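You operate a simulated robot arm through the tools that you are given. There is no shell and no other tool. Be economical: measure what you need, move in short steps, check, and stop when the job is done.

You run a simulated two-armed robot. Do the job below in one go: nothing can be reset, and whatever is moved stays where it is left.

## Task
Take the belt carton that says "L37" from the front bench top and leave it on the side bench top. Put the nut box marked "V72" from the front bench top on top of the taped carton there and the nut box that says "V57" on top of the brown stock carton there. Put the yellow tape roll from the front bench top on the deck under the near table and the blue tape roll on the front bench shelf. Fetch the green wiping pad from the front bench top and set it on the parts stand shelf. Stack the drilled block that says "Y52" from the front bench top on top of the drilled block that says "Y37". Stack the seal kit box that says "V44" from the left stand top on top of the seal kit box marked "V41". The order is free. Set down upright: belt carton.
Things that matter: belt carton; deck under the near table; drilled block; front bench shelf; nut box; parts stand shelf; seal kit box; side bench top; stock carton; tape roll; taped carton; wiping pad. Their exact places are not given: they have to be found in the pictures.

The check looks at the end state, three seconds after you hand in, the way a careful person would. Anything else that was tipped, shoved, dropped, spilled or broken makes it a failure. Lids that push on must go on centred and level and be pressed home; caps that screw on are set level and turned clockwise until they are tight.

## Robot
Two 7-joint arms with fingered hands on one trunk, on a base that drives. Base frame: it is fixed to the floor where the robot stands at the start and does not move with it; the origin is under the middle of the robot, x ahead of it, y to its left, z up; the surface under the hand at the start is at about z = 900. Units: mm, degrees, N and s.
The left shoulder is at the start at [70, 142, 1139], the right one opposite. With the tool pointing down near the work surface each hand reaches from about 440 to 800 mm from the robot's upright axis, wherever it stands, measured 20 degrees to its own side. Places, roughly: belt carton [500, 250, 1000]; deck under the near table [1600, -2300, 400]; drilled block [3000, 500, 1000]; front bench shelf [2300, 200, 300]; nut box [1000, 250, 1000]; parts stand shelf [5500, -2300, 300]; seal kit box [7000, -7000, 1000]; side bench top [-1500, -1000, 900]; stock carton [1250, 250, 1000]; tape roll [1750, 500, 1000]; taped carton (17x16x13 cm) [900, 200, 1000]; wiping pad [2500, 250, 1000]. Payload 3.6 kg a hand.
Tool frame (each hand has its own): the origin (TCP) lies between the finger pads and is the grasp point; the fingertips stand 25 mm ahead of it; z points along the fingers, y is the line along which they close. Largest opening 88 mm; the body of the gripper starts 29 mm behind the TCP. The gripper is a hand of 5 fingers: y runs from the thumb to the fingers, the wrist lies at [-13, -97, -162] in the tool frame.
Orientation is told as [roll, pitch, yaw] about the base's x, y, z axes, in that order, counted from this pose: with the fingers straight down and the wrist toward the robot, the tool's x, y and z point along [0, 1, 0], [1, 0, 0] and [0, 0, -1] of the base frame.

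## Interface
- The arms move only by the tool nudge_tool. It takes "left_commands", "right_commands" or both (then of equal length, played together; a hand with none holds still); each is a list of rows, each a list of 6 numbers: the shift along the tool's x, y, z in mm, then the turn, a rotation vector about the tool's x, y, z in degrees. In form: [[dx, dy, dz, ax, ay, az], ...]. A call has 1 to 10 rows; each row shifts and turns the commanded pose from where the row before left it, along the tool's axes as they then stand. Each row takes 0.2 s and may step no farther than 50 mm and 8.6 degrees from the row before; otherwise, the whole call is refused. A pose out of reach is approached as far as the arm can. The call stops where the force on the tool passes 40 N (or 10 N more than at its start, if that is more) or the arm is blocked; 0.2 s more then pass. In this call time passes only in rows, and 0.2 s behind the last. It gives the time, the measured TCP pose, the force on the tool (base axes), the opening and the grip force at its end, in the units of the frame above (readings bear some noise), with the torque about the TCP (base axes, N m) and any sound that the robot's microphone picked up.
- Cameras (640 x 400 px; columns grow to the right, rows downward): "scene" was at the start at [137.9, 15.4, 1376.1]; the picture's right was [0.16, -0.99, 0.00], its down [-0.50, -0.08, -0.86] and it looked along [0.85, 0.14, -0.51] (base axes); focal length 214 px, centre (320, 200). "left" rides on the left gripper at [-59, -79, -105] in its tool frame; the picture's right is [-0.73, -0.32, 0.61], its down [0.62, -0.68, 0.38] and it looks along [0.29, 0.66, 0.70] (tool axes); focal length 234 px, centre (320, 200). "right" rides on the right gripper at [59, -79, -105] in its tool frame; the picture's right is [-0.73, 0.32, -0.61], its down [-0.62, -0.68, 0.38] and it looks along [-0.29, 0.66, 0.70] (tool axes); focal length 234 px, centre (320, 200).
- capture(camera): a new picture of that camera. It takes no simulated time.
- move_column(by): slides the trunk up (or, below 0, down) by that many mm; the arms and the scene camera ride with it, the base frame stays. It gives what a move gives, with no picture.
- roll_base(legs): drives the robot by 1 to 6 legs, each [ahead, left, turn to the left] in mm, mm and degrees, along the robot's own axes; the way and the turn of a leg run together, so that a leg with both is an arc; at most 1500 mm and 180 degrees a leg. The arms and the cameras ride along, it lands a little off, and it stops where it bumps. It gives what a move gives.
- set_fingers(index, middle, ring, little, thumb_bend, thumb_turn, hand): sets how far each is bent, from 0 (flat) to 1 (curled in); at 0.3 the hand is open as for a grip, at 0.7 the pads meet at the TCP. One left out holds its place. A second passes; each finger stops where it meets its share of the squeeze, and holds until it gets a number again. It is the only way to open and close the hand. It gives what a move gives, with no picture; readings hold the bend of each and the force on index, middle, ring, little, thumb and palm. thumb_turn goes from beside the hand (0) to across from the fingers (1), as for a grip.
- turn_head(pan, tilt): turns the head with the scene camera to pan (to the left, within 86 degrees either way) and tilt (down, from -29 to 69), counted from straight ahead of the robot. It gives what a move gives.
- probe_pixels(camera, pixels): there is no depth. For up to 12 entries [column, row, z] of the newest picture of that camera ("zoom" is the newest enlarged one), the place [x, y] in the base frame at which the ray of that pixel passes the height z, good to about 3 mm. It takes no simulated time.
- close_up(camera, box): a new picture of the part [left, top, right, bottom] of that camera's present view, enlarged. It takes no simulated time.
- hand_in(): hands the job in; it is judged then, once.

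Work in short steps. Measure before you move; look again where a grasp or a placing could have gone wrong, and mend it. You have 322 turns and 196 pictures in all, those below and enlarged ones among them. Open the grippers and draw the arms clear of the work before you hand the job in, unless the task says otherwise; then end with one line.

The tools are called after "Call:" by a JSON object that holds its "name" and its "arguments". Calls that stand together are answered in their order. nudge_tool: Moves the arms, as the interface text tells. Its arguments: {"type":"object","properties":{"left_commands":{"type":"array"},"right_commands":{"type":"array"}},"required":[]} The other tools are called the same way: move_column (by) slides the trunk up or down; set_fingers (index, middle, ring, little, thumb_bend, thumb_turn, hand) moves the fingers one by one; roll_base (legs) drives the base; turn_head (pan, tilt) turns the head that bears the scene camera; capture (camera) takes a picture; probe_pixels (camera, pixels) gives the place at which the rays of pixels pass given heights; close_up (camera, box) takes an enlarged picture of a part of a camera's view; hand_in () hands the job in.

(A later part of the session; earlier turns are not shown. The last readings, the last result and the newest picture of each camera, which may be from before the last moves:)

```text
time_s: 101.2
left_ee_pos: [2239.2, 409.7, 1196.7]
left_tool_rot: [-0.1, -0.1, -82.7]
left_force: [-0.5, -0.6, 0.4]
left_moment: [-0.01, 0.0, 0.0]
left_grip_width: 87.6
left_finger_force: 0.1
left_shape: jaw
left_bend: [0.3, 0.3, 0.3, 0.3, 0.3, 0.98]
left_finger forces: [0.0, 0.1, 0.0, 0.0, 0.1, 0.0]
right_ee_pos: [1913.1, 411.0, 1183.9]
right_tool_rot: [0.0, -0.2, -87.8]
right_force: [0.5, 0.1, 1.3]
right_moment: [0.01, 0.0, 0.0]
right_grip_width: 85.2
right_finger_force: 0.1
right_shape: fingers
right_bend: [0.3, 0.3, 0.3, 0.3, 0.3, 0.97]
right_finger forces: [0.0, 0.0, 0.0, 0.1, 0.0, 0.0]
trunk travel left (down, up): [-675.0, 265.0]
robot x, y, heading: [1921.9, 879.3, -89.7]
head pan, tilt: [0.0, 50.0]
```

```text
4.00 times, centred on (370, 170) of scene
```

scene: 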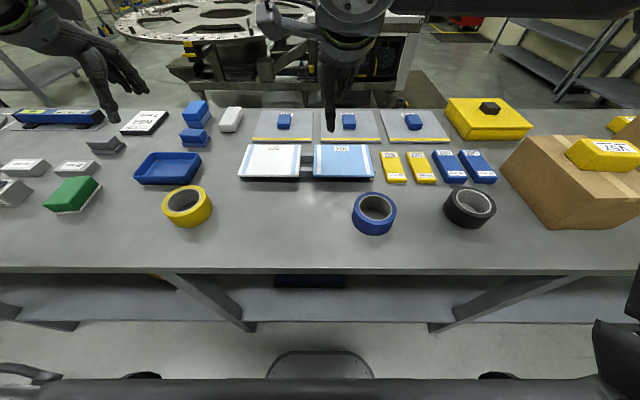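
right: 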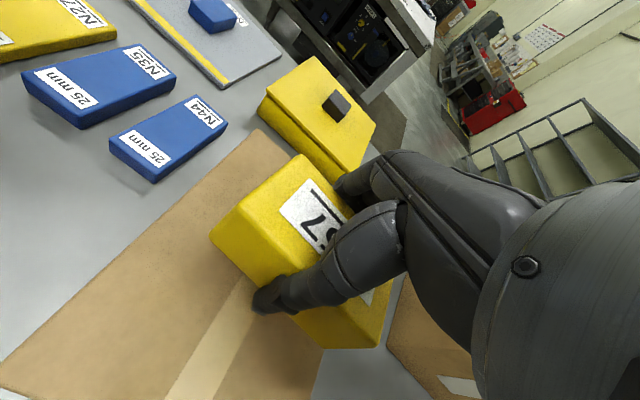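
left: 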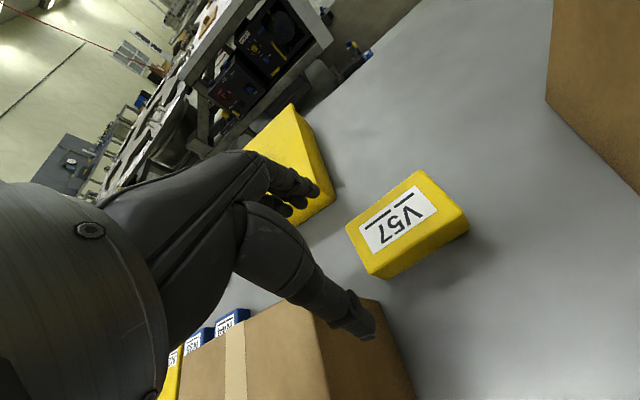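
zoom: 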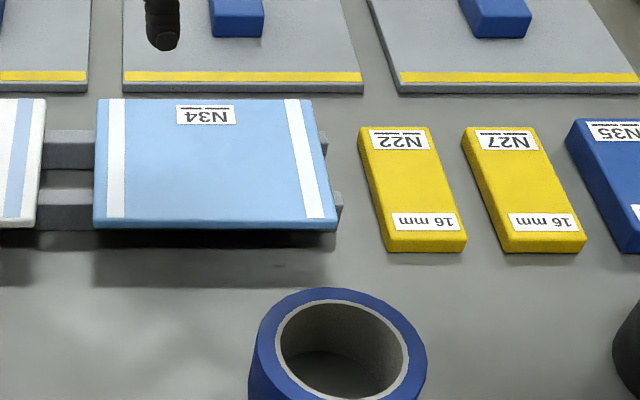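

I probe the blue roll: rim left (352,209), right (398,209), far (376,192), near (375,224), base (375,235), and tray N34's front edge.

Call:
{"name": "probe_pixels", "arguments": {"camera": "scene", "pixels": [[375, 235, 900], [375, 224, 940], [375, 224, 950], [376, 192, 950], [352, 209, 950], [398, 209, 950], [359, 206, 950], [392, 208, 950], [376, 195, 950], [374, 219, 950], [345, 178, 900], [180, 285, 0]]}}

```text
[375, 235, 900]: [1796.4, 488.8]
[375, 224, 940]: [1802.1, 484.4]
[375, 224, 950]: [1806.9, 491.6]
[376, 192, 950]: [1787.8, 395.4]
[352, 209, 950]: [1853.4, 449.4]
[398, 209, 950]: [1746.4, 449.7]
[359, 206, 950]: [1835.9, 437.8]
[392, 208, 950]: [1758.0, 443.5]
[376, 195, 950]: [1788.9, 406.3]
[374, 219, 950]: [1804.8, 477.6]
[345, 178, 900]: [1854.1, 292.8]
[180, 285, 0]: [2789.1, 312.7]
```

Blue roll centre (1798,443), top ≈947. I bring the right hand over its far wall (1798,397).

Call:
{"name": "nudge_tool", "arguments": {"right_commands": [[-29, 4, 30, 0, 0, 0], [-29, 4, 30, 0, 0, 0], [-29, 4, 30, 0, 0, 0], [-28, 3, 30, 0, 0, 2], [0, 0, 40, 0, 0, 0], [0, 0, 25, 0, 0, 0]]}}

Call:
{"name": "capture", "arguments": {"camera": "right"}}

Call:
{"name": "capture", "arguments": {"camera": "scene"}}

```text
time_s: 102.6
left_ee_pos: [2238.7, 409.4, 1194.8]
left_tool_rot: [-0.1, 0.0, -82.7]
left_force: [0.5, 0.4, 0.2]
left_moment: [-0.03, 0.01, -0.02]
left_grip_width: 87.7
left_finger_force: 0.0
left_shape: jaw
left_bend: [0.3, 0.3, 0.3, 0.3, 0.3, 0.98]
left_finger forces: [0.0, 0.0, 0.0, 0.1, 0.0, 0.0]
right_ee_pos: [1799.0, 391.3, 998.9]
right_tool_rot: [0.1, -0.2, -89.9]
right_force: [0.1, 0.7, 0.3]
right_moment: [-0.01, 0.04, -0.01]
right_grip_width: 84.8
right_finger_force: 0.1
right_shape: fingers
right_bend: [0.3, 0.3, 0.3, 0.3, 0.3, 0.97]
right_finger forces: [0.1, 0.0, 0.0, 0.0, 0.1, 0.0]
trunk travel left (down, up): [-675.0, 265.0]
robot x, y, heading: [1925.6, 886.4, -89.7]
head pan, tilt: [0.0, 50.0]
```

```text
149 pictures are left
```

right: 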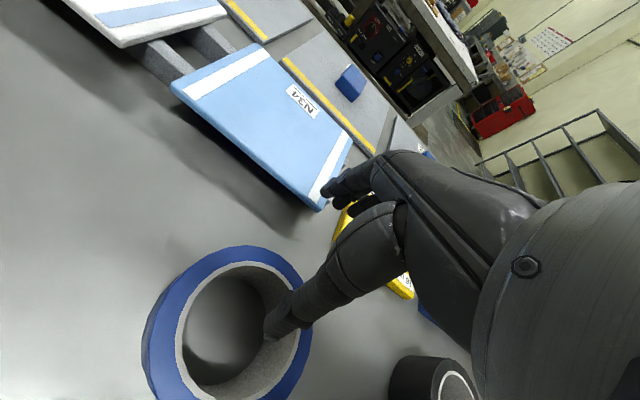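

```text
148 pictures are left
```

scene: 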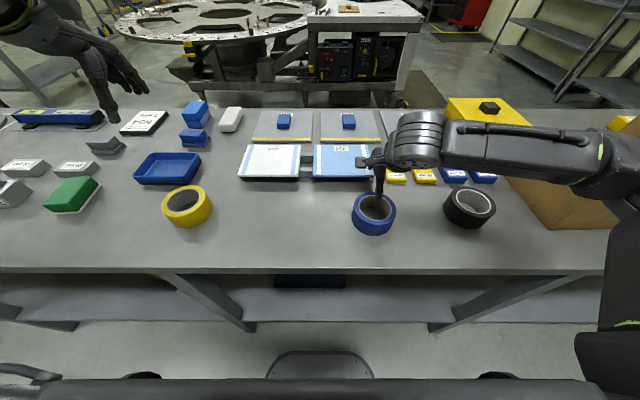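

I check ring circle and the tray's near edge in this view.

Call:
{"name": "probe_pixels", "arguments": {"camera": "right", "pixels": [[142, 345, 947], [238, 246, 947], [312, 325, 947], [180, 290, 947], [172, 88, 945], [318, 209, 945], [172, 88, 930], [318, 209, 930], [178, 345, 947], [250, 262, 947], [298, 340, 947]]}}

```text
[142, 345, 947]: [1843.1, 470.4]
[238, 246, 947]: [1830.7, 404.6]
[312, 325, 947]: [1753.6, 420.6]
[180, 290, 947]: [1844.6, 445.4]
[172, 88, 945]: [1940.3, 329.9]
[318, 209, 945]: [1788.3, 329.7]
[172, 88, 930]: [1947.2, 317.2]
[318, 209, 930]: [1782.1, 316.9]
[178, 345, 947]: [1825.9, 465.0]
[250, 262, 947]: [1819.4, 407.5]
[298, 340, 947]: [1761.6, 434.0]
```

Ring centre (1798,444), wall radius 38–52. I curl fingers slightly for clearance from the tray, shift back 8 mm and descend.

Call:
{"name": "set_fingers", "arguments": {"hand": "right", "index": 0.4, "middle": 0.4, "ring": 0.4, "little": 0.4, "thumb_bend": 0.3}}

Call:
{"name": "nudge_tool", "arguments": {"right_commands": [[0, -8, 20, 0, 0, 0], [0, 0, 25, 0, 0, 0], [0, 0, 15, 0, 0, 0], [0, 0, 8, 0, 0, 0]]}}

Call:
{"name": "capture", "arguments": {"camera": "right"}}

Call:
{"name": "close_up", "arguments": {"camera": "scene", "box": [290, 120, 450, 250]}}

```text
time_s: 103.6
left_ee_pos: [2239.5, 410.1, 1196.0]
left_tool_rot: [-0.1, 0.1, -82.7]
left_force: [0.3, -0.7, -0.2]
left_moment: [0.0, -0.01, 0.03]
left_grip_width: 87.8
left_finger_force: 0.1
left_shape: jaw
left_bend: [0.3, 0.3, 0.3, 0.3, 0.3, 0.98]
left_finger forces: [0.1, 0.0, 0.0, 0.1, 0.0, 0.0]
right_ee_pos: [1798.7, 391.5, 1000.7]
right_tool_rot: [0.0, -0.1, -89.8]
right_force: [-0.6, -0.2, 0.6]
right_moment: [0.01, -0.02, -0.01]
right_grip_width: 74.6
right_finger_force: 0.0
right_shape: fingers
right_bend: [0.4, 0.4, 0.4, 0.4, 0.3, 0.97]
right_finger forces: [0.1, 0.0, 0.0, 0.0, 0.0, 0.0]
trunk travel left (down, up): [-675.0, 265.0]
robot x, y, heading: [1926.0, 877.2, -89.3]
head pan, tilt: [0.0, 50.0]
```

```text
time_s: 104.6
left_ee_pos: [2239.3, 410.0, 1196.9]
left_tool_rot: [0.0, 0.0, -82.7]
left_force: [0.7, 0.0, -1.6]
left_moment: [0.01, 0.0, 0.03]
left_grip_width: 87.9
left_finger_force: 0.0
left_shape: jaw
left_bend: [0.3, 0.3, 0.3, 0.3, 0.3, 0.98]
left_finger forces: [0.0, 0.1, 0.0, 0.0, 0.0, 0.0]
right_ee_pos: [1799.9, 399.0, 931.2]
right_tool_rot: [0.1, -0.2, -89.8]
right_force: [-0.3, 0.2, 0.8]
right_moment: [-0.01, 0.01, 0.0]
right_grip_width: 74.7
right_finger_force: 0.0
right_shape: fingers
right_bend: [0.4, 0.4, 0.4, 0.4, 0.3, 0.97]
right_finger forces: [0.0, 0.1, 0.1, 0.0, 0.0, 0.0]
trunk travel left (down, up): [-675.0, 265.0]
robot x, y, heading: [1924.8, 878.6, -90.0]
head pan, tilt: [0.0, 50.0]
```

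```text
147 pictures are left
```

right: 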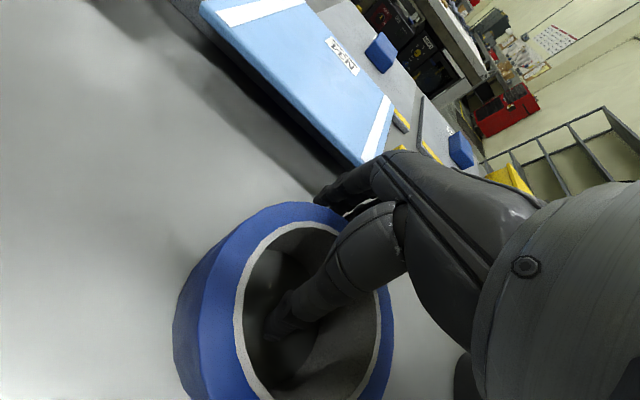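

```text
3.08 times, centred on (370, 185) of scene
```

zoom: 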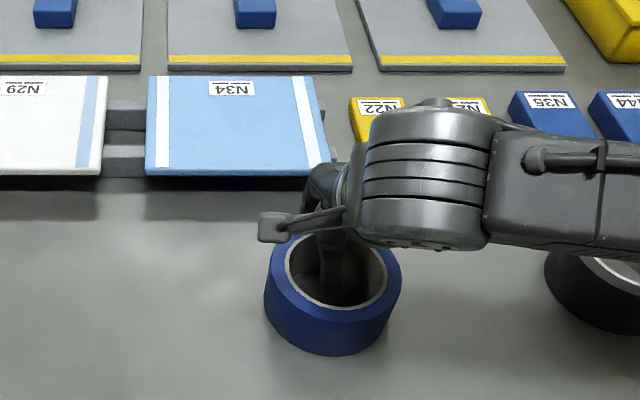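

Thumb is inside the hole, fingers outside the far wall with no contact. I close on the wall.

Call:
{"name": "set_fingers", "arguments": {"hand": "right", "index": 0.75, "middle": 0.75, "ring": 0.75, "little": 0.75, "thumb_bend": 0.75}}

Call:
{"name": "nudge_tool", "arguments": {"right_commands": [[0, 0, -15, 0, 0, 0], [0, 0, -25, 0, 0, 0], [0, 0, -40, 0, 0, 0], [0, 0, -40, 0, 0, 0]]}}

Call:
{"name": "capture", "arguments": {"camera": "right"}}

Call:
{"name": "capture", "arguments": {"camera": "scene"}}

```text
time_s: 105.6
left_ee_pos: [2239.2, 409.4, 1197.5]
left_tool_rot: [0.0, -0.1, -82.8]
left_force: [0.4, 0.3, 0.2]
left_moment: [0.0, -0.03, 0.01]
left_grip_width: 87.8
left_finger_force: 0.0
left_shape: jaw
left_bend: [0.3, 0.3, 0.3, 0.3, 0.3, 0.98]
left_finger forces: [0.0, 0.0, 0.0, 0.0, 0.1, 0.0]
right_ee_pos: [1799.9, 399.6, 932.9]
right_tool_rot: [0.1, -0.1, -89.8]
right_force: [0.0, 0.2, 0.1]
right_moment: [0.02, 0.0, 0.0]
right_grip_width: 3.5
right_finger_force: 7.8
right_shape: fingers
right_bend: [0.74, 0.74, 0.75, 0.75, 0.66, 0.96]
right_finger forces: [6.0, 1.7, 0.0, 0.0, 7.8, 0.0]
trunk travel left (down, up): [-675.0, 265.0]
robot x, y, heading: [1926.5, 883.1, -89.7]
head pan, tilt: [0.0, 50.0]
```

```text
time_s: 106.6
left_ee_pos: [2238.4, 410.8, 1196.1]
left_tool_rot: [0.0, 0.0, -82.7]
left_force: [0.2, 0.1, -0.4]
left_moment: [0.0, -0.04, 0.01]
left_grip_width: 88.0
left_finger_force: 0.0
left_shape: jaw
left_bend: [0.3, 0.3, 0.3, 0.3, 0.3, 0.98]
left_finger forces: [0.0, 0.1, 0.1, 0.0, 0.1, 0.0]
right_ee_pos: [1800.5, 400.1, 1050.1]
right_tool_rot: [0.1, -0.1, -89.9]
right_force: [0.5, 0.4, -0.8]
right_moment: [-0.11, 0.04, -0.03]
right_grip_width: 3.0
right_finger_force: 8.7
right_shape: fingers
right_bend: [0.74, 0.74, 0.75, 0.75, 0.66, 0.96]
right_finger forces: [7.3, 1.6, 0.0, 0.0, 8.8, 0.0]
trunk travel left (down, up): [-675.0, 265.0]
robot x, y, heading: [1926.0, 880.5, -89.7]
head pan, tilt: [0.0, 50.0]
```

```text
145 pictures are left
```

right: 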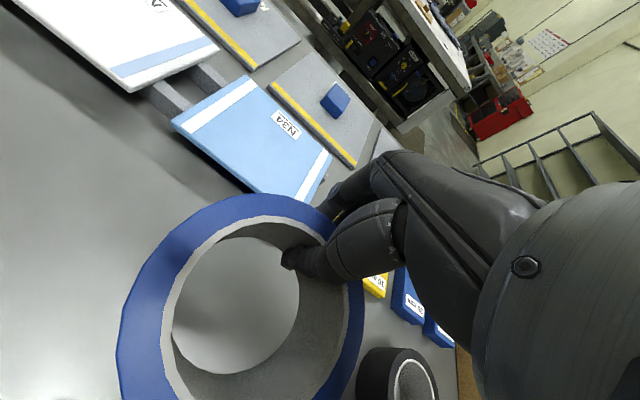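

```text
144 pictures are left
```

scene: 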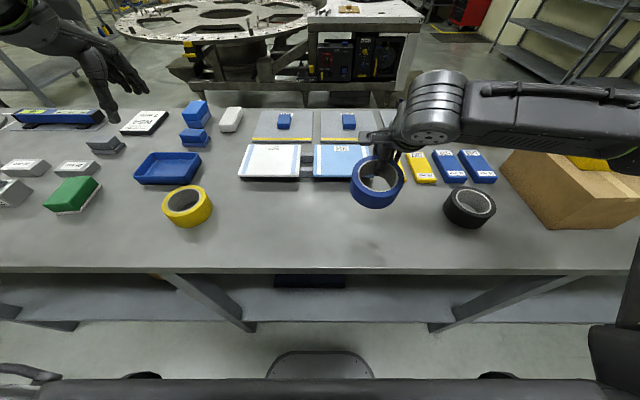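

The roll is lifted but pinched lightly (8 N). I tighten index, middle and thumb.

Call:
{"name": "set_fingers", "arguments": {"hand": "right", "index": 0.95, "middle": 0.95, "thumb_bend": 0.9}}

Call:
{"name": "capture", "arguments": {"camera": "right"}}

```text
time_s: 107.6
left_ee_pos: [2239.0, 409.5, 1196.8]
left_tool_rot: [0.0, -0.1, -82.7]
left_force: [0.0, -0.9, -0.3]
left_moment: [-0.01, 0.01, 0.02]
left_grip_width: 87.7
left_finger_force: 0.1
left_shape: jaw
left_bend: [0.3, 0.3, 0.3, 0.3, 0.3, 0.98]
left_finger forces: [0.1, 0.0, 0.0, 0.1, 0.1, 0.0]
right_ee_pos: [1799.7, 398.4, 1050.7]
right_tool_rot: [0.0, -0.1, -89.9]
right_force: [0.6, -0.2, -1.0]
right_moment: [-0.01, 0.05, 0.0]
right_grip_width: 1.8
right_finger_force: 22.8
right_shape: fingers
right_bend: [0.76, 0.94, 0.75, 0.75, 0.74, 0.9]
right_finger forces: [18.3, 3.4, 0.0, 0.0, 23.6, 0.0]
trunk travel left (down, up): [-675.0, 265.0]
robot x, y, heading: [1929.5, 884.5, -89.8]
head pan, tilt: [0.0, 50.0]
```

```text
143 pictures are left
```

right: 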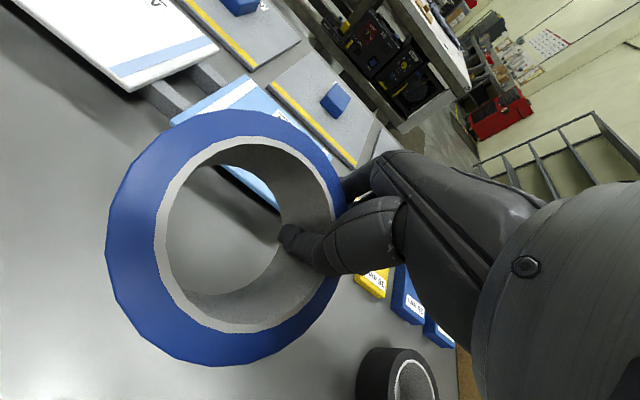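

The roll tilted when squeezed; I look at it from the scene camera.

Call:
{"name": "close_up", "arguments": {"camera": "scene", "box": [310, 110, 470, 230]}}

```text
3.33 times, centred on (390, 170) of scene
```

zoom: 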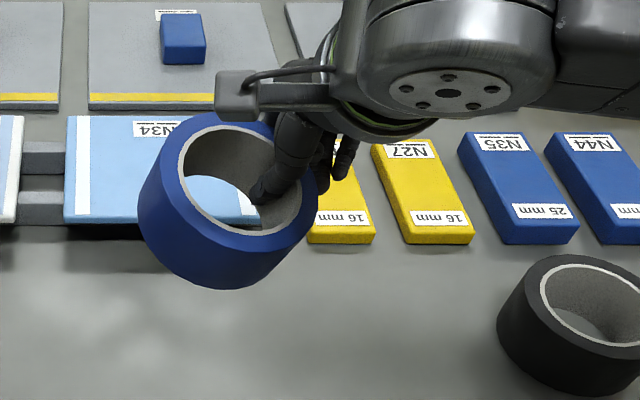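

The ring hangs tilted ~15° but secure. I back off 380 mm, lower the trunk and view the shelf.

Call:
{"name": "roll_base", "arguments": {"legs": [[-400, 0, 0]]}}

Call:
{"name": "move_column", "arguments": {"by": -500}}

Call:
{"name": "turn_head", "arguments": {"pan": 0, "tilt": 25}}

Call:
{"name": "capture", "arguments": {"camera": "scene"}}

```text
time_s: 110.1
left_ee_pos: [2237.1, 817.1, 1196.6]
left_tool_rot: [0.1, 0.1, -82.5]
left_force: [0.1, 0.4, 0.8]
left_moment: [0.01, 0.0, 0.02]
left_grip_width: 87.4
left_finger_force: 0.0
left_shape: jaw
left_bend: [0.3, 0.3, 0.3, 0.3, 0.3, 0.98]
left_finger forces: [0.0, 0.0, 0.0, 0.0, 0.1, 0.1]
right_ee_pos: [1798.6, 802.8, 1048.9]
right_tool_rot: [0.0, 0.0, -89.7]
right_force: [0.1, 0.6, -2.2]
right_moment: [-0.06, 0.1, -0.04]
right_grip_width: 2.0
right_finger_force: 22.4
right_shape: fingers
right_bend: [0.76, 0.94, 0.75, 0.75, 0.74, 0.9]
right_finger forces: [18.3, 3.6, 0.0, 0.0, 23.6, 0.0]
trunk travel left (down, up): [-675.0, 265.0]
robot x, y, heading: [1920.8, 1286.0, -89.6]
head pan, tilt: [0.0, 50.0]
```

```text
refused: -500 is not a number from -400 to 400
```

```text
time_s: 111.0
left_ee_pos: [2238.4, 816.1, 1197.1]
left_tool_rot: [0.0, 0.0, -82.5]
left_force: [0.5, -0.2, -0.5]
left_moment: [-0.04, 0.0, -0.02]
left_grip_width: 88.0
left_finger_force: 0.1
left_shape: jaw
left_bend: [0.3, 0.3, 0.3, 0.3, 0.3, 0.98]
left_finger forces: [0.1, 0.0, 0.0, 0.1, 0.0, 0.1]
right_ee_pos: [1798.7, 803.1, 1049.4]
right_tool_rot: [-0.1, -0.1, -89.7]
right_force: [-0.1, 0.3, -1.9]
right_moment: [-0.06, 0.07, 0.01]
right_grip_width: 1.8
right_finger_force: 23.1
right_shape: fingers
right_bend: [0.76, 0.94, 0.75, 0.75, 0.74, 0.9]
right_finger forces: [18.3, 3.6, 0.1, 0.0, 23.7, 0.1]
trunk travel left (down, up): [-675.0, 265.0]
robot x, y, heading: [1921.5, 1289.3, -89.3]
head pan, tilt: [0.0, 25.0]
```

```text
141 pictures are left
```

scene: 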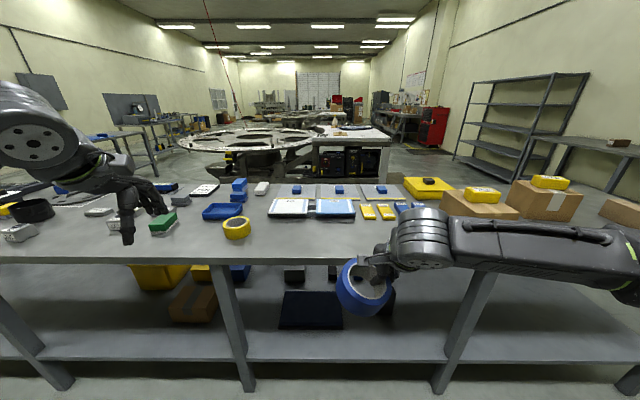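

I lower the trunk in two steps and look at the shelf.

Call:
{"name": "move_column", "arguments": {"by": -400}}

Call:
{"name": "capture", "arguments": {"camera": "scene"}}

```text
time_s: 114.8
left_ee_pos: [2238.4, 817.2, 796.4]
left_tool_rot: [0.0, 0.0, -82.6]
left_force: [0.1, -0.6, 0.6]
left_moment: [0.03, 0.02, 0.01]
left_grip_width: 87.6
left_finger_force: 0.1
left_shape: jaw
left_bend: [0.3, 0.3, 0.3, 0.3, 0.3, 0.98]
left_finger forces: [0.0, 0.0, 0.1, 0.1, 0.0, 0.0]
right_ee_pos: [1798.7, 804.9, 651.1]
right_tool_rot: [0.1, -0.1, -89.7]
right_force: [0.5, -0.2, -2.0]
right_moment: [-0.06, 0.05, 0.01]
right_grip_width: 1.9
right_finger_force: 22.8
right_shape: fingers
right_bend: [0.76, 0.95, 0.75, 0.75, 0.74, 0.9]
right_finger forces: [18.3, 3.6, 0.0, 0.0, 23.6, 0.1]
trunk travel left (down, up): [-275.0, 665.0]
robot x, y, heading: [1922.1, 1288.6, -89.2]
head pan, tilt: [0.0, 25.0]
```

```text
140 pictures are left
```

scene: 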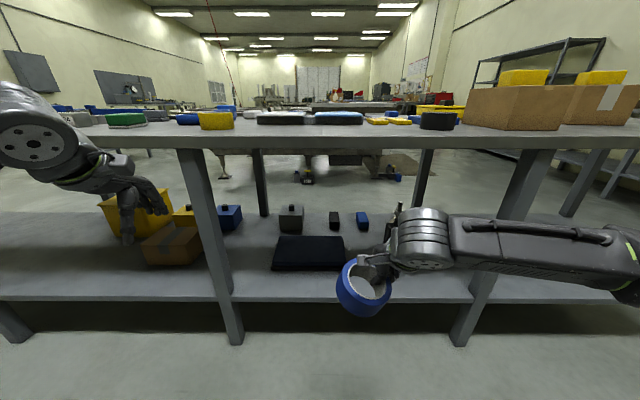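

I probe leg bases and the shelf front edge at candidate heights.

Call:
{"name": "probe_pixels", "arguments": {"camera": "scene", "pixels": [[232, 345, 0], [462, 345, 0], [350, 302, 200], [350, 302, 150], [350, 302, 250], [310, 265, 200], [345, 268, 200], [272, 270, 200], [320, 138, 860], [320, 138, 900], [470, 302, 200], [510, 200, 500]]}}

```text
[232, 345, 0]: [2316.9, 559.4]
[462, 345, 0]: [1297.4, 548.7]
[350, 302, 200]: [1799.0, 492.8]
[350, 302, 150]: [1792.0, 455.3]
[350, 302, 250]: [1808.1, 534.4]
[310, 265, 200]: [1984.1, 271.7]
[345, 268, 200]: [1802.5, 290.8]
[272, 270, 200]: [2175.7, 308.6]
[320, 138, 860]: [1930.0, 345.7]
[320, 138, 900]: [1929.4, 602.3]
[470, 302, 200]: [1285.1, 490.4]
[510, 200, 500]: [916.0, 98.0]
```

Legs at x≈1297 and 2317; the shelf front is near y≈545, z≈260; free space lies right of the mat (x<1790). I move in, keeping the left hand out of the bench, and lower the trunk.

Call:
{"name": "roll_base", "arguments": {"legs": [[110, -100, 0]]}}

Call:
{"name": "move_column", "arguments": {"by": -240}}

Call:
{"name": "capture", "arguments": {"camera": "scene"}}

```text
time_s: 116.2
left_ee_pos: [2138.7, 705.5, 797.0]
left_tool_rot: [0.0, 0.0, -82.3]
left_force: [-1.1, 0.3, 0.9]
left_moment: [0.0, -0.02, -0.02]
left_grip_width: 87.7
left_finger_force: 0.2
left_shape: jaw
left_bend: [0.3, 0.3, 0.3, 0.3, 0.3, 0.98]
left_finger forces: [0.0, 0.0, 0.1, 0.0, 0.0, 0.1]
right_ee_pos: [1700.7, 692.9, 650.6]
right_tool_rot: [0.1, 0.1, -89.6]
right_force: [0.2, 0.9, -1.3]
right_moment: [-0.08, 0.09, 0.01]
right_grip_width: 1.9
right_finger_force: 23.0
right_shape: fingers
right_bend: [0.76, 0.95, 0.75, 0.75, 0.74, 0.9]
right_finger forces: [18.4, 3.5, 0.1, 0.1, 23.5, 0.0]
trunk travel left (down, up): [-275.0, 665.0]
robot x, y, heading: [1820.5, 1175.5, -89.8]
head pan, tilt: [0.0, 25.0]
```

```text
time_s: 118.7
left_ee_pos: [2137.7, 706.5, 557.2]
left_tool_rot: [0.0, 0.0, -82.4]
left_force: [0.3, 0.5, 0.1]
left_moment: [0.0, -0.02, -0.01]
left_grip_width: 87.5
left_finger_force: 0.1
left_shape: jaw
left_bend: [0.3, 0.3, 0.3, 0.3, 0.3, 0.98]
left_finger forces: [0.1, 0.0, 0.1, 0.0, 0.1, 0.0]
right_ee_pos: [1699.0, 692.7, 410.7]
right_tool_rot: [0.0, 0.0, -89.5]
right_force: [0.7, 0.7, -1.9]
right_moment: [-0.02, 0.07, 0.02]
right_grip_width: 1.9
right_finger_force: 22.8
right_shape: fingers
right_bend: [0.76, 0.95, 0.75, 0.75, 0.74, 0.9]
right_finger forces: [18.4, 3.5, 0.0, 0.1, 23.5, 0.1]
trunk travel left (down, up): [-35.0, 905.0]
robot x, y, heading: [1822.9, 1175.3, -89.4]
head pan, tilt: [0.0, 25.0]
```

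```text
139 pictures are left
```

scene: 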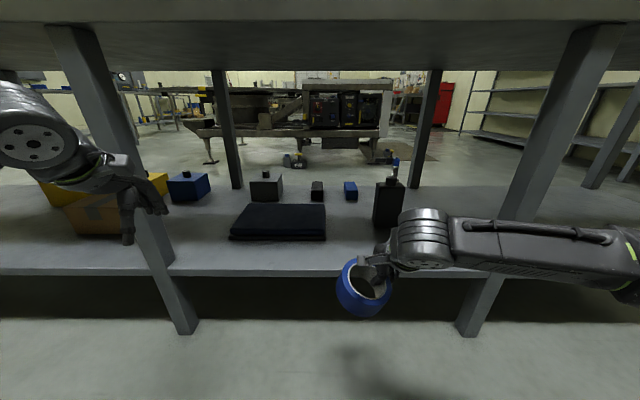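

I determine the shelf height again from its front edge here, plus obstacles' positions.

Call:
{"name": "probe_pixels", "arguments": {"camera": "scene", "pixels": [[320, 270, 240], [320, 270, 260], [320, 270, 280], [320, 270, 300], [183, 333, 0], [467, 337, 0], [388, 225, 280], [326, 238, 280], [230, 240, 280], [372, 222, 280], [405, 225, 280], [361, 318, 350]]}}

```text
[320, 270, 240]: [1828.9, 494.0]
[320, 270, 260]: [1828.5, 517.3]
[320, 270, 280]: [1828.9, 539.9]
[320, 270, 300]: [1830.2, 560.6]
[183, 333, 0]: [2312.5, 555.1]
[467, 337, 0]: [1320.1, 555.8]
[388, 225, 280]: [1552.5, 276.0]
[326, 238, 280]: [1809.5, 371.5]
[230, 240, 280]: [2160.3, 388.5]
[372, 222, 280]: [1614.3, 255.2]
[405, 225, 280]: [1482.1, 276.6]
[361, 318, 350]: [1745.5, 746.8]
```

Shelf z≈280±25; target ring centre (1735,450) is clear of the mat and device. I drive 90 mm in and extend the right hand 190 mm.

Call:
{"name": "roll_base", "arguments": {"legs": [[90, 0, 0]]}}

Call:
{"name": "nudge_tool", "arguments": {"right_commands": [[0, 40, 0, 0, 0, 0], [0, 40, 0, 0, 0, 0], [0, 40, 0, 0, 0, 0], [0, 40, 0, 0, 0, 0], [0, 30, 0, 0, 0, 0]]}}

Call:
{"name": "capture", "arguments": {"camera": "scene"}}

Call:
{"name": "capture", "arguments": {"camera": "right"}}

```text
time_s: 119.8
left_ee_pos: [2138.6, 617.3, 556.9]
left_tool_rot: [0.0, 0.0, -82.4]
left_force: [-0.4, 0.9, 0.6]
left_moment: [0.0, -0.01, -0.01]
left_grip_width: 88.0
left_finger_force: 0.0
left_shape: jaw
left_bend: [0.3, 0.3, 0.3, 0.3, 0.3, 0.98]
left_finger forces: [0.0, 0.1, 0.0, 0.0, 0.0, 0.1]
right_ee_pos: [1700.1, 602.4, 410.6]
right_tool_rot: [0.0, -0.1, -89.5]
right_force: [0.1, 0.0, -2.1]
right_moment: [-0.01, 0.1, -0.02]
right_grip_width: 1.7
right_finger_force: 22.7
right_shape: fingers
right_bend: [0.76, 0.95, 0.75, 0.75, 0.74, 0.9]
right_finger forces: [18.3, 3.5, 0.0, 0.0, 23.5, 0.0]
trunk travel left (down, up): [-35.0, 905.0]
robot x, y, heading: [1820.9, 1089.1, -89.4]
head pan, tilt: [0.0, 25.0]
```

```text
time_s: 121.0
left_ee_pos: [2139.9, 617.2, 557.0]
left_tool_rot: [0.0, 0.0, -82.5]
left_force: [-0.1, -0.2, 0.9]
left_moment: [-0.02, -0.01, 0.02]
left_grip_width: 87.7
left_finger_force: 0.1
left_shape: jaw
left_bend: [0.3, 0.3, 0.3, 0.3, 0.3, 0.98]
left_finger forces: [0.0, 0.0, 0.0, 0.1, 0.0, 0.0]
right_ee_pos: [1703.2, 413.6, 409.4]
right_tool_rot: [-0.1, 0.0, -89.5]
right_force: [0.1, -1.2, -1.4]
right_moment: [-0.06, 0.06, -0.03]
right_grip_width: 1.8
right_finger_force: 21.8
right_shape: fingers
right_bend: [0.76, 0.95, 0.75, 0.75, 0.74, 0.9]
right_finger forces: [18.1, 3.5, 0.0, 0.1, 23.0, 0.1]
trunk travel left (down, up): [-35.0, 905.0]
robot x, y, heading: [1824.0, 1090.7, -89.6]
head pan, tilt: [0.0, 25.0]
```

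```text
138 pictures are left
```

scene: 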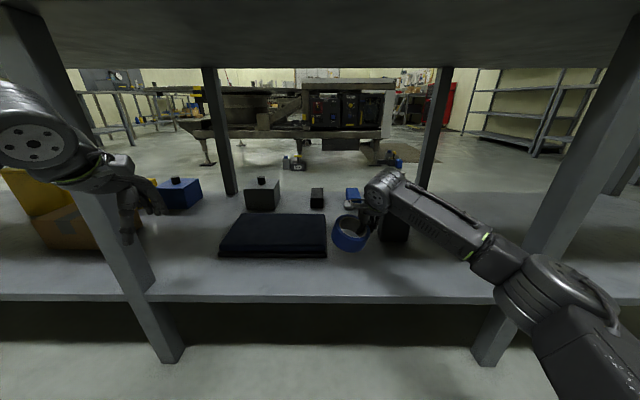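

```text
137 pictures are left
```

right: 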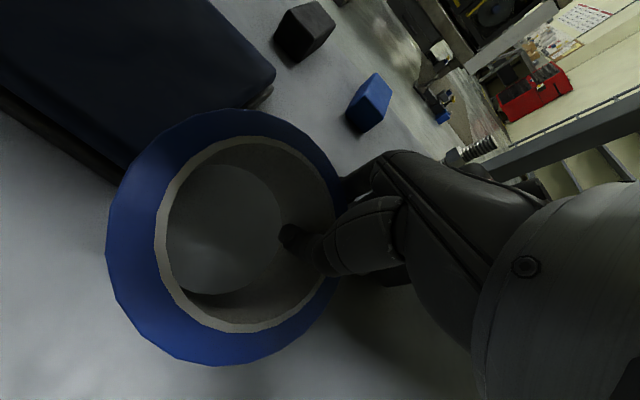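

I probe mat edges and the ring's likely landing spot in the right view.

Call:
{"name": "probe_pixels", "arguments": {"camera": "right", "pixels": [[115, 180, 280], [268, 92, 280], [270, 80, 310], [110, 160, 310], [225, 230, 360], [106, 250, 380], [210, 365, 380], [340, 200, 380], [230, 110, 380]]}}

```text
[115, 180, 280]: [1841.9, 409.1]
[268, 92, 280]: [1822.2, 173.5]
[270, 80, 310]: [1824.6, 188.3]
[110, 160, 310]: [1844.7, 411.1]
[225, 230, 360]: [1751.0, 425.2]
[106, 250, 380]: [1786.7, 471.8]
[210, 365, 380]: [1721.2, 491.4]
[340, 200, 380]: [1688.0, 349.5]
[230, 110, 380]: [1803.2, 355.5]
```

Ring spans x≈1692–1798, mat starts at ≈1820. I shift 15 mm away and lower in small steps until contact.

Call:
{"name": "nudge_tool", "arguments": {"right_commands": [[-15, 0, 10, 0, 0, 0], [0, 0, 15, 0, 0, 0], [0, 0, 10, 0, 0, 0], [0, 0, 8, 0, 0, 0]]}}

Call:
{"name": "close_up", "arguments": {"camera": "scene", "box": [270, 160, 450, 310]}}

```text
time_s: 122.0
left_ee_pos: [2139.4, 618.2, 557.8]
left_tool_rot: [-0.1, -0.1, -82.3]
left_force: [0.6, -0.6, -0.1]
left_moment: [0.0, 0.0, 0.04]
left_grip_width: 87.7
left_finger_force: 0.1
left_shape: jaw
left_bend: [0.3, 0.3, 0.3, 0.3, 0.3, 0.98]
left_finger forces: [0.0, 0.0, 0.0, 0.1, 0.2, 0.1]
right_ee_pos: [1686.5, 414.8, 367.5]
right_tool_rot: [0.0, -0.1, -89.5]
right_force: [-0.2, -0.1, -0.9]
right_moment: [-0.05, 0.06, -0.02]
right_grip_width: 1.8
right_finger_force: 22.0
right_shape: fingers
right_bend: [0.76, 0.95, 0.75, 0.75, 0.74, 0.9]
right_finger forces: [18.1, 3.2, 0.0, 0.1, 22.7, 0.0]
trunk travel left (down, up): [-35.0, 905.0]
robot x, y, heading: [1826.4, 1090.0, -89.4]
head pan, tilt: [0.0, 25.0]
```

```text
2.67 times, centred on (360, 235) of scene
```

zoom: 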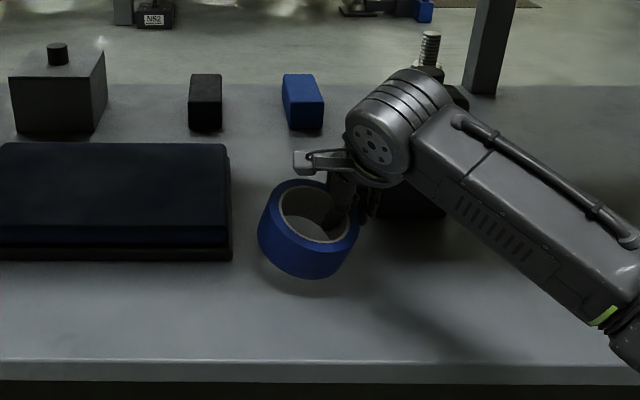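

The ring is still above its shadow by some 30 mm. I keep lowering.

Call:
{"name": "nudge_tool", "arguments": {"right_commands": [[0, 0, 8, 0, 0, 0], [0, 0, 5, 0, 0, 0], [0, 0, 4, 0, 0, 0], [0, 0, 4, 0, 0, 0]]}}

Call:
{"name": "close_up", "arguments": {"camera": "scene", "box": [270, 160, 450, 310]}}

```text
time_s: 123.0
left_ee_pos: [2138.6, 616.8, 556.9]
left_tool_rot: [0.0, 0.0, -82.4]
left_force: [0.4, 0.2, 0.0]
left_moment: [0.0, -0.02, -0.03]
left_grip_width: 87.9
left_finger_force: 0.1
left_shape: jaw
left_bend: [0.3, 0.3, 0.3, 0.3, 0.3, 0.98]
left_finger forces: [0.0, 0.1, 0.0, 0.0, 0.1, 0.1]
right_ee_pos: [1686.3, 412.8, 347.6]
right_tool_rot: [0.0, 0.0, -89.7]
right_force: [0.8, 0.4, -1.5]
right_moment: [-0.03, 0.06, 0.0]
right_grip_width: 1.9
right_finger_force: 21.8
right_shape: fingers
right_bend: [0.76, 0.95, 0.75, 0.75, 0.74, 0.9]
right_finger forces: [18.2, 3.0, 0.0, 0.1, 22.6, 0.0]
trunk travel left (down, up): [-35.0, 905.0]
robot x, y, heading: [1825.4, 1089.5, -89.5]
head pan, tilt: [0.0, 25.0]
```

```text
2.67 times, centred on (360, 235) of scene
```

zoom: 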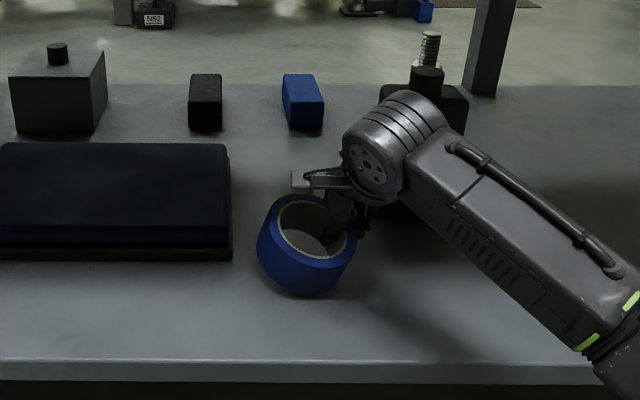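

Closer; I continue lowering with 4 mm rows.

Call:
{"name": "nudge_tool", "arguments": {"right_commands": [[0, 0, 4, 0, 0, 0], [0, 0, 4, 0, 0, 0], [0, 0, 4, 0, 0, 0]]}}

Call:
{"name": "close_up", "arguments": {"camera": "scene", "box": [270, 160, 450, 310]}}

```text
time_s: 123.8
left_ee_pos: [2140.2, 618.3, 556.8]
left_tool_rot: [0.0, 0.0, -82.3]
left_force: [0.3, -0.5, -0.3]
left_moment: [0.01, -0.02, -0.02]
left_grip_width: 87.7
left_finger_force: 0.0
left_shape: jaw
left_bend: [0.3, 0.3, 0.3, 0.3, 0.3, 0.98]
left_finger forces: [0.1, 0.1, 0.0, 0.0, 0.1, 0.1]
right_ee_pos: [1686.6, 414.0, 334.6]
right_tool_rot: [0.0, -0.2, -89.6]
right_force: [-0.9, -1.9, 2.9]
right_moment: [0.17, -0.01, 0.03]
right_grip_width: 1.4
right_finger_force: 23.5
right_shape: fingers
right_bend: [0.76, 0.95, 0.75, 0.75, 0.75, 0.9]
right_finger forces: [16.8, 4.9, 0.1, 0.0, 25.1, 0.0]
trunk travel left (down, up): [-35.0, 905.0]
robot x, y, heading: [1822.1, 1087.4, -89.3]
head pan, tilt: [0.0, 25.0]
```

```text
2.67 times, centred on (360, 235) of scene
```

zoom: 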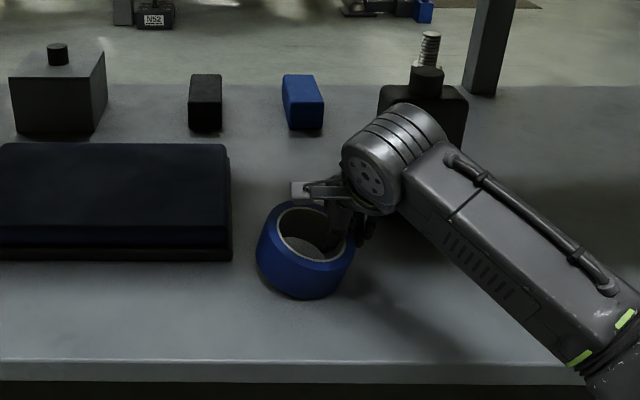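

Contact began (force now +2.9 N). I press 8 mm more so the ring levels, then release.

Call:
{"name": "nudge_tool", "arguments": {"right_commands": [[0, 0, 3, 0, 0, 0], [0, 0, 3, 0, 0, 0], [0, 0, 2, 0, 0, 0]]}}

Call:
{"name": "set_fingers", "arguments": {"hand": "right", "index": 0.5, "middle": 0.5, "ring": 0.5, "little": 0.5, "thumb_bend": 0.45}}

Call:
{"name": "close_up", "arguments": {"camera": "scene", "box": [270, 160, 450, 310]}}

```text
time_s: 124.6
left_ee_pos: [2140.6, 618.3, 557.6]
left_tool_rot: [-0.1, 0.0, -82.4]
left_force: [-0.3, -0.3, 1.0]
left_moment: [-0.02, -0.01, 0.01]
left_grip_width: 87.8
left_finger_force: 0.0
left_shape: jaw
left_bend: [0.3, 0.3, 0.3, 0.3, 0.3, 0.98]
left_finger forces: [0.1, 0.0, 0.1, 0.1, 0.0, 0.0]
right_ee_pos: [1687.8, 413.6, 329.2]
right_tool_rot: [0.0, -0.3, -89.5]
right_force: [0.5, -3.8, 15.2]
right_moment: [0.45, 0.0, -0.07]
right_grip_width: 1.5
right_finger_force: 28.2
right_shape: fingers
right_bend: [0.76, 0.95, 0.75, 0.75, 0.76, 0.9]
right_finger forces: [19.2, 4.5, 0.0, 0.0, 33.0, 0.0]
trunk travel left (down, up): [-35.0, 905.0]
robot x, y, heading: [1825.8, 1088.8, -89.2]
head pan, tilt: [0.0, 25.0]
```

```text
time_s: 125.6
left_ee_pos: [2140.3, 617.8, 557.2]
left_tool_rot: [0.0, -0.1, -82.4]
left_force: [-0.4, -0.4, -0.2]
left_moment: [0.04, -0.04, 0.01]
left_grip_width: 87.5
left_finger_force: 0.1
left_shape: jaw
left_bend: [0.3, 0.3, 0.3, 0.3, 0.3, 0.98]
left_finger forces: [0.1, 0.1, 0.0, 0.1, 0.1, 0.1]
right_ee_pos: [1687.0, 414.4, 328.5]
right_tool_rot: [0.0, -0.2, -89.5]
right_force: [-0.7, 0.4, 8.3]
right_moment: [-0.18, 0.09, -0.02]
right_grip_width: 46.3
right_finger_force: 4.1
right_shape: fingers
right_bend: [0.5, 0.51, 0.5, 0.5, 0.45, 0.97]
right_finger forces: [1.2, 7.7, 0.0, 0.0, 0.0, 0.0]
trunk travel left (down, up): [-35.0, 905.0]
robot x, y, heading: [1826.4, 1087.8, -89.4]
head pan, tilt: [0.0, 25.0]
```

```text
2.67 times, centred on (360, 235) of scene
```

zoom: 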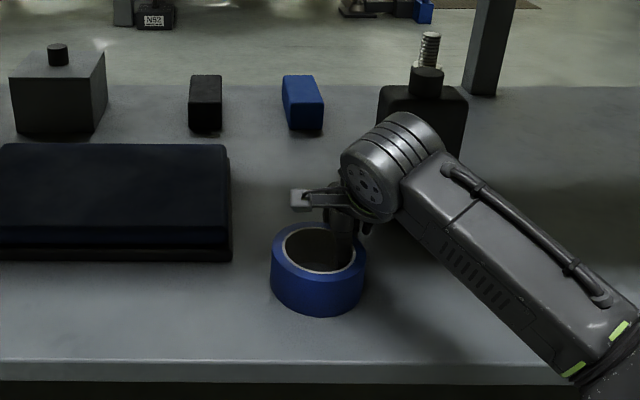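

The ring lies flat. I open the fingers a bit more and rise straight up.

Call:
{"name": "set_fingers", "arguments": {"hand": "right", "index": 0.4, "middle": 0.4, "ring": 0.4, "little": 0.4}}

Call:
{"name": "nudge_tool", "arguments": {"right_commands": [[0, 0, -8, 0, 0, 0], [0, 0, -15, 0, 0, 0], [0, 0, -20, 0, 0, 0], [0, 0, -30, 0, 0, 0], [0, 0, -30, 0, 0, 0]]}}

Call:
{"name": "close_up", "arguments": {"camera": "scene", "box": [270, 160, 450, 310]}}

```text
time_s: 126.6
left_ee_pos: [2139.9, 617.8, 556.8]
left_tool_rot: [0.0, 0.0, -82.4]
left_force: [-0.5, 0.9, 0.1]
left_moment: [0.01, 0.02, 0.05]
left_grip_width: 88.0
left_finger_force: 0.1
left_shape: jaw
left_bend: [0.3, 0.3, 0.3, 0.3, 0.3, 0.98]
left_finger forces: [0.0, 0.0, 0.0, 0.0, 0.0, 0.1]
right_ee_pos: [1687.8, 414.4, 327.4]
right_tool_rot: [0.0, -0.1, -89.4]
right_force: [-0.1, 1.8, 5.9]
right_moment: [-0.14, 0.07, 0.01]
right_grip_width: 57.6
right_finger_force: 2.7
right_shape: fingers
right_bend: [0.4, 0.42, 0.4, 0.4, 0.45, 0.97]
right_finger forces: [0.0, 6.0, 0.0, 0.0, 0.0, 0.0]
trunk travel left (down, up): [-35.0, 905.0]
robot x, y, heading: [1823.9, 1087.6, -89.5]
head pan, tilt: [0.0, 25.0]
```

```text
time_s: 127.8
left_ee_pos: [2138.8, 616.9, 557.1]
left_tool_rot: [0.0, 0.0, -82.3]
left_force: [0.2, -0.3, 0.3]
left_moment: [0.0, 0.0, 0.02]
left_grip_width: 87.8
left_finger_force: 0.1
left_shape: jaw
left_bend: [0.3, 0.3, 0.3, 0.3, 0.3, 0.98]
left_finger forces: [0.0, 0.0, 0.0, 0.0, 0.1, 0.0]
right_ee_pos: [1686.2, 414.8, 431.3]
right_tool_rot: [0.0, -0.1, -89.7]
right_force: [0.5, 0.8, -0.3]
right_moment: [0.02, -0.01, 0.01]
right_grip_width: 58.1
right_finger_force: 0.0
right_shape: fingers
right_bend: [0.4, 0.4, 0.4, 0.4, 0.45, 0.97]
right_finger forces: [0.1, 0.0, 0.0, 0.0, 0.0, 0.0]
trunk travel left (down, up): [-35.0, 905.0]
robot x, y, heading: [1824.3, 1086.5, -89.3]
head pan, tilt: [0.0, 25.0]
```

```text
2.67 times, centred on (360, 235) of scene
```

zoom: 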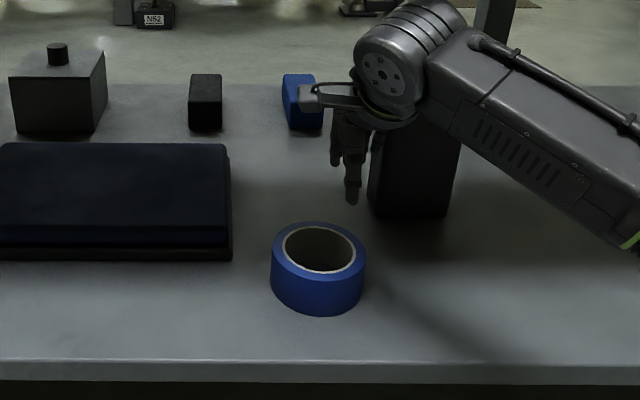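

The blue roll stands flat on the shelf. I retract the hand, back off and raise the trunk.

Call:
{"name": "nudge_tool", "arguments": {"right_commands": [[0, -40, -5, 0, 0, 0], [0, -40, 0, 0, 0, 0], [0, -40, 0, 0, 0, 0], [0, -40, 0, 0, 0, 0]]}}

Call:
{"name": "roll_base", "arguments": {"legs": [[-250, 0, 0]]}}

Call:
{"name": "move_column", "arguments": {"by": 400}}

Call:
{"name": "move_column", "arguments": {"by": 240}}

```text
time_s: 128.8
left_ee_pos: [2138.6, 617.0, 556.9]
left_tool_rot: [0.0, 0.0, -82.5]
left_force: [-0.8, -0.5, -0.2]
left_moment: [0.01, 0.02, -0.03]
left_grip_width: 87.5
left_finger_force: 0.1
left_shape: jaw
left_bend: [0.3, 0.3, 0.3, 0.3, 0.3, 0.98]
left_finger forces: [0.0, 0.1, 0.0, 0.0, 0.0, 0.0]
right_ee_pos: [1685.8, 572.8, 433.0]
right_tool_rot: [0.0, 0.0, -89.7]
right_force: [-0.1, -0.4, -0.1]
right_moment: [-0.01, 0.02, -0.01]
right_grip_width: 57.7
right_finger_force: 0.1
right_shape: fingers
right_bend: [0.4, 0.4, 0.4, 0.4, 0.45, 0.97]
right_finger forces: [0.1, 0.0, 0.0, 0.1, 0.0, 0.0]
trunk travel left (down, up): [-35.0, 905.0]
robot x, y, heading: [1822.5, 1092.2, -89.4]
head pan, tilt: [0.0, 25.0]
```

```text
time_s: 130.6
left_ee_pos: [2136.3, 862.4, 556.3]
left_tool_rot: [0.1, 0.1, -82.5]
left_force: [-0.7, -0.2, 0.8]
left_moment: [0.02, 0.01, -0.03]
left_grip_width: 87.9
left_finger_force: 0.0
left_shape: jaw
left_bend: [0.3, 0.3, 0.3, 0.3, 0.3, 0.98]
left_finger forces: [0.1, 0.1, 0.0, 0.0, 0.1, 0.1]
right_ee_pos: [1682.5, 819.8, 433.5]
right_tool_rot: [0.0, -0.1, -89.8]
right_force: [-0.2, 0.1, -0.4]
right_moment: [0.02, -0.03, 0.01]
right_grip_width: 57.8
right_finger_force: 0.1
right_shape: fingers
right_bend: [0.4, 0.4, 0.4, 0.4, 0.45, 0.97]
right_finger forces: [0.1, 0.1, 0.0, 0.0, 0.0, 0.1]
trunk travel left (down, up): [-35.0, 905.0]
robot x, y, heading: [1822.8, 1336.9, -89.7]
head pan, tilt: [0.0, 25.0]
```

```text
time_s: 134.4
left_ee_pos: [2136.2, 861.6, 956.9]
left_tool_rot: [-0.1, 0.0, -82.5]
left_force: [-0.5, -1.1, 0.0]
left_moment: [0.04, 0.02, 0.0]
left_grip_width: 88.0
left_finger_force: 0.0
left_shape: jaw
left_bend: [0.3, 0.3, 0.3, 0.3, 0.3, 0.98]
left_finger forces: [0.1, 0.0, 0.1, 0.0, 0.1, 0.0]
right_ee_pos: [1682.8, 819.3, 833.7]
right_tool_rot: [0.0, -0.1, -89.7]
right_force: [0.5, -0.5, 0.2]
right_moment: [0.01, 0.0, -0.02]
right_grip_width: 57.9
right_finger_force: 0.1
right_shape: fingers
right_bend: [0.4, 0.4, 0.4, 0.4, 0.45, 0.97]
right_finger forces: [0.1, 0.0, 0.1, 0.0, 0.0, 0.0]
trunk travel left (down, up): [-435.0, 505.0]
robot x, y, heading: [1819.8, 1329.8, -89.4]
head pan, tilt: [0.0, 25.0]
```

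```text
time_s: 136.9
left_ee_pos: [2135.6, 862.0, 1197.2]
left_tool_rot: [0.0, -0.1, -82.6]
left_force: [-0.2, -1.1, -0.7]
left_moment: [0.02, -0.03, -0.03]
left_grip_width: 87.8
left_finger_force: 0.1
left_shape: jaw
left_bend: [0.3, 0.3, 0.3, 0.3, 0.3, 0.98]
left_finger forces: [0.1, 0.0, 0.0, 0.1, 0.0, 0.0]
right_ee_pos: [1683.2, 820.5, 1072.3]
right_tool_rot: [-0.1, -0.1, -89.7]
right_force: [-0.3, 0.4, -0.6]
right_moment: [-0.02, 0.01, 0.01]
right_grip_width: 58.1
right_finger_force: 0.1
right_shape: fingers
right_bend: [0.4, 0.4, 0.4, 0.4, 0.45, 0.97]
right_finger forces: [0.1, 0.1, 0.0, 0.0, 0.1, 0.0]
trunk travel left (down, up): [-675.0, 265.0]
robot x, y, heading: [1822.3, 1331.7, -89.5]
head pan, tilt: [0.0, 25.0]
```

Next the drilled blocks near x≈3000. I shift left about 950 mm and look.

Call:
{"name": "roll_base", "arguments": {"legs": [[200, 950, 0]]}}

Call:
{"name": "turn_head", "arguments": {"pan": 0, "tilt": 40}}

Call:
{"name": "capture", "arguments": {"camera": "scene"}}

Call:
{"name": "close_up", "arguments": {"camera": "scene", "box": [220, 110, 460, 260]}}

```text
time_s: 141.9
left_ee_pos: [3076.9, 669.3, 1196.3]
left_tool_rot: [0.0, -0.1, -82.7]
left_force: [-0.9, -0.5, 0.2]
left_moment: [0.03, 0.01, -0.03]
left_grip_width: 87.9
left_finger_force: 0.1
left_shape: jaw
left_bend: [0.3, 0.3, 0.3, 0.3, 0.3, 0.98]
left_finger forces: [0.0, 0.0, 0.0, 0.0, 0.0, 0.0]
right_ee_pos: [2622.9, 627.0, 1072.6]
right_tool_rot: [0.0, -0.1, -89.9]
right_force: [-0.1, 0.9, 0.2]
right_moment: [-0.01, -0.02, 0.01]
right_grip_width: 57.9
right_finger_force: 0.0
right_shape: fingers
right_bend: [0.4, 0.4, 0.4, 0.4, 0.45, 0.97]
right_finger forces: [0.1, 0.0, 0.0, 0.1, 0.0, 0.0]
trunk travel left (down, up): [-675.0, 265.0]
robot x, y, heading: [2766.0, 1142.3, -90.0]
head pan, tilt: [0.0, 25.0]
```

```text
time_s: 142.7
left_ee_pos: [3077.6, 668.0, 1196.5]
left_tool_rot: [0.0, 0.0, -82.6]
left_force: [0.7, 0.0, 1.1]
left_moment: [0.01, 0.0, -0.01]
left_grip_width: 87.8
left_finger_force: 0.1
left_shape: jaw
left_bend: [0.3, 0.3, 0.3, 0.3, 0.3, 0.98]
left_finger forces: [0.1, 0.0, 0.0, 0.0, 0.0, 0.0]
right_ee_pos: [2624.1, 628.1, 1073.4]
right_tool_rot: [0.0, -0.1, -89.9]
right_force: [-0.7, 0.1, 0.5]
right_moment: [0.02, -0.01, -0.01]
right_grip_width: 57.8
right_finger_force: 0.0
right_shape: fingers
right_bend: [0.4, 0.4, 0.4, 0.4, 0.45, 0.97]
right_finger forces: [0.0, 0.1, 0.0, 0.0, 0.0, 0.1]
trunk travel left (down, up): [-675.0, 265.0]
robot x, y, heading: [2767.0, 1138.0, -89.7]
head pan, tilt: [0.0, 40.0]
```

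```text
131 pictures are left
```

scene: 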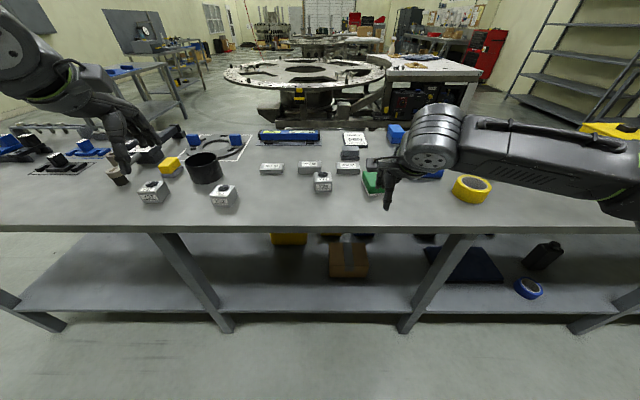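

```text
2.67 times, centred on (340, 185) of scene
```

zoom: 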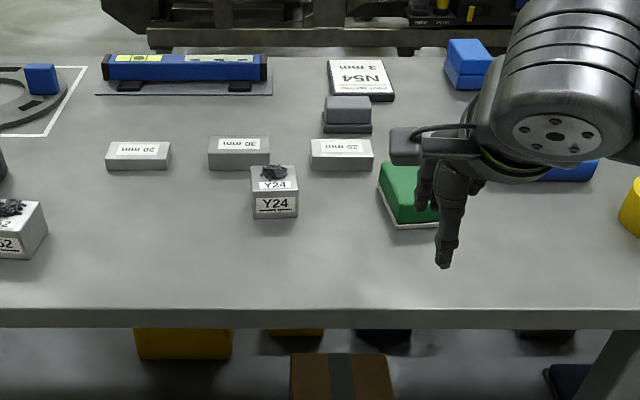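

Drilled blocks at (152,190), (222,195), (323,182). I enlarge them.

Call:
{"name": "close_up", "arguments": {"camera": "scene", "box": [110, 140, 270, 240]}}

Call:
{"name": "probe_pixels", "arguments": {"camera": "scene", "pixels": [[152, 200, 900], [222, 205, 900], [323, 192, 900], [372, 185, 920], [472, 190, 950], [205, 178, 900]]}}

```text
4.00 times, centred on (190, 190) of scene
```

zoom: 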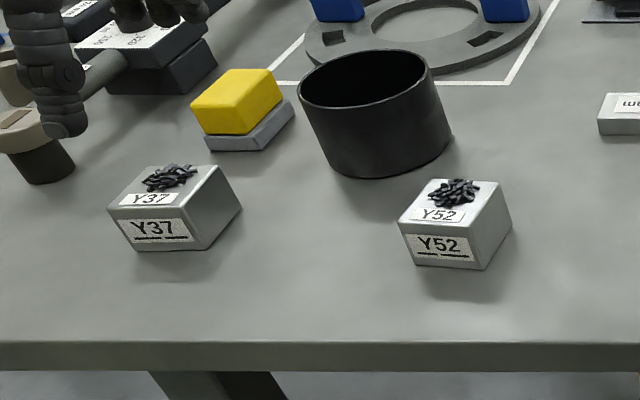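

```text
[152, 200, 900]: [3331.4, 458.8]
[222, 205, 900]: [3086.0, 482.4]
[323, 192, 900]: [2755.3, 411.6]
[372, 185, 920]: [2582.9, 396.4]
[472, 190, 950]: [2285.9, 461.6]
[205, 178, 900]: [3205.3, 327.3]
```

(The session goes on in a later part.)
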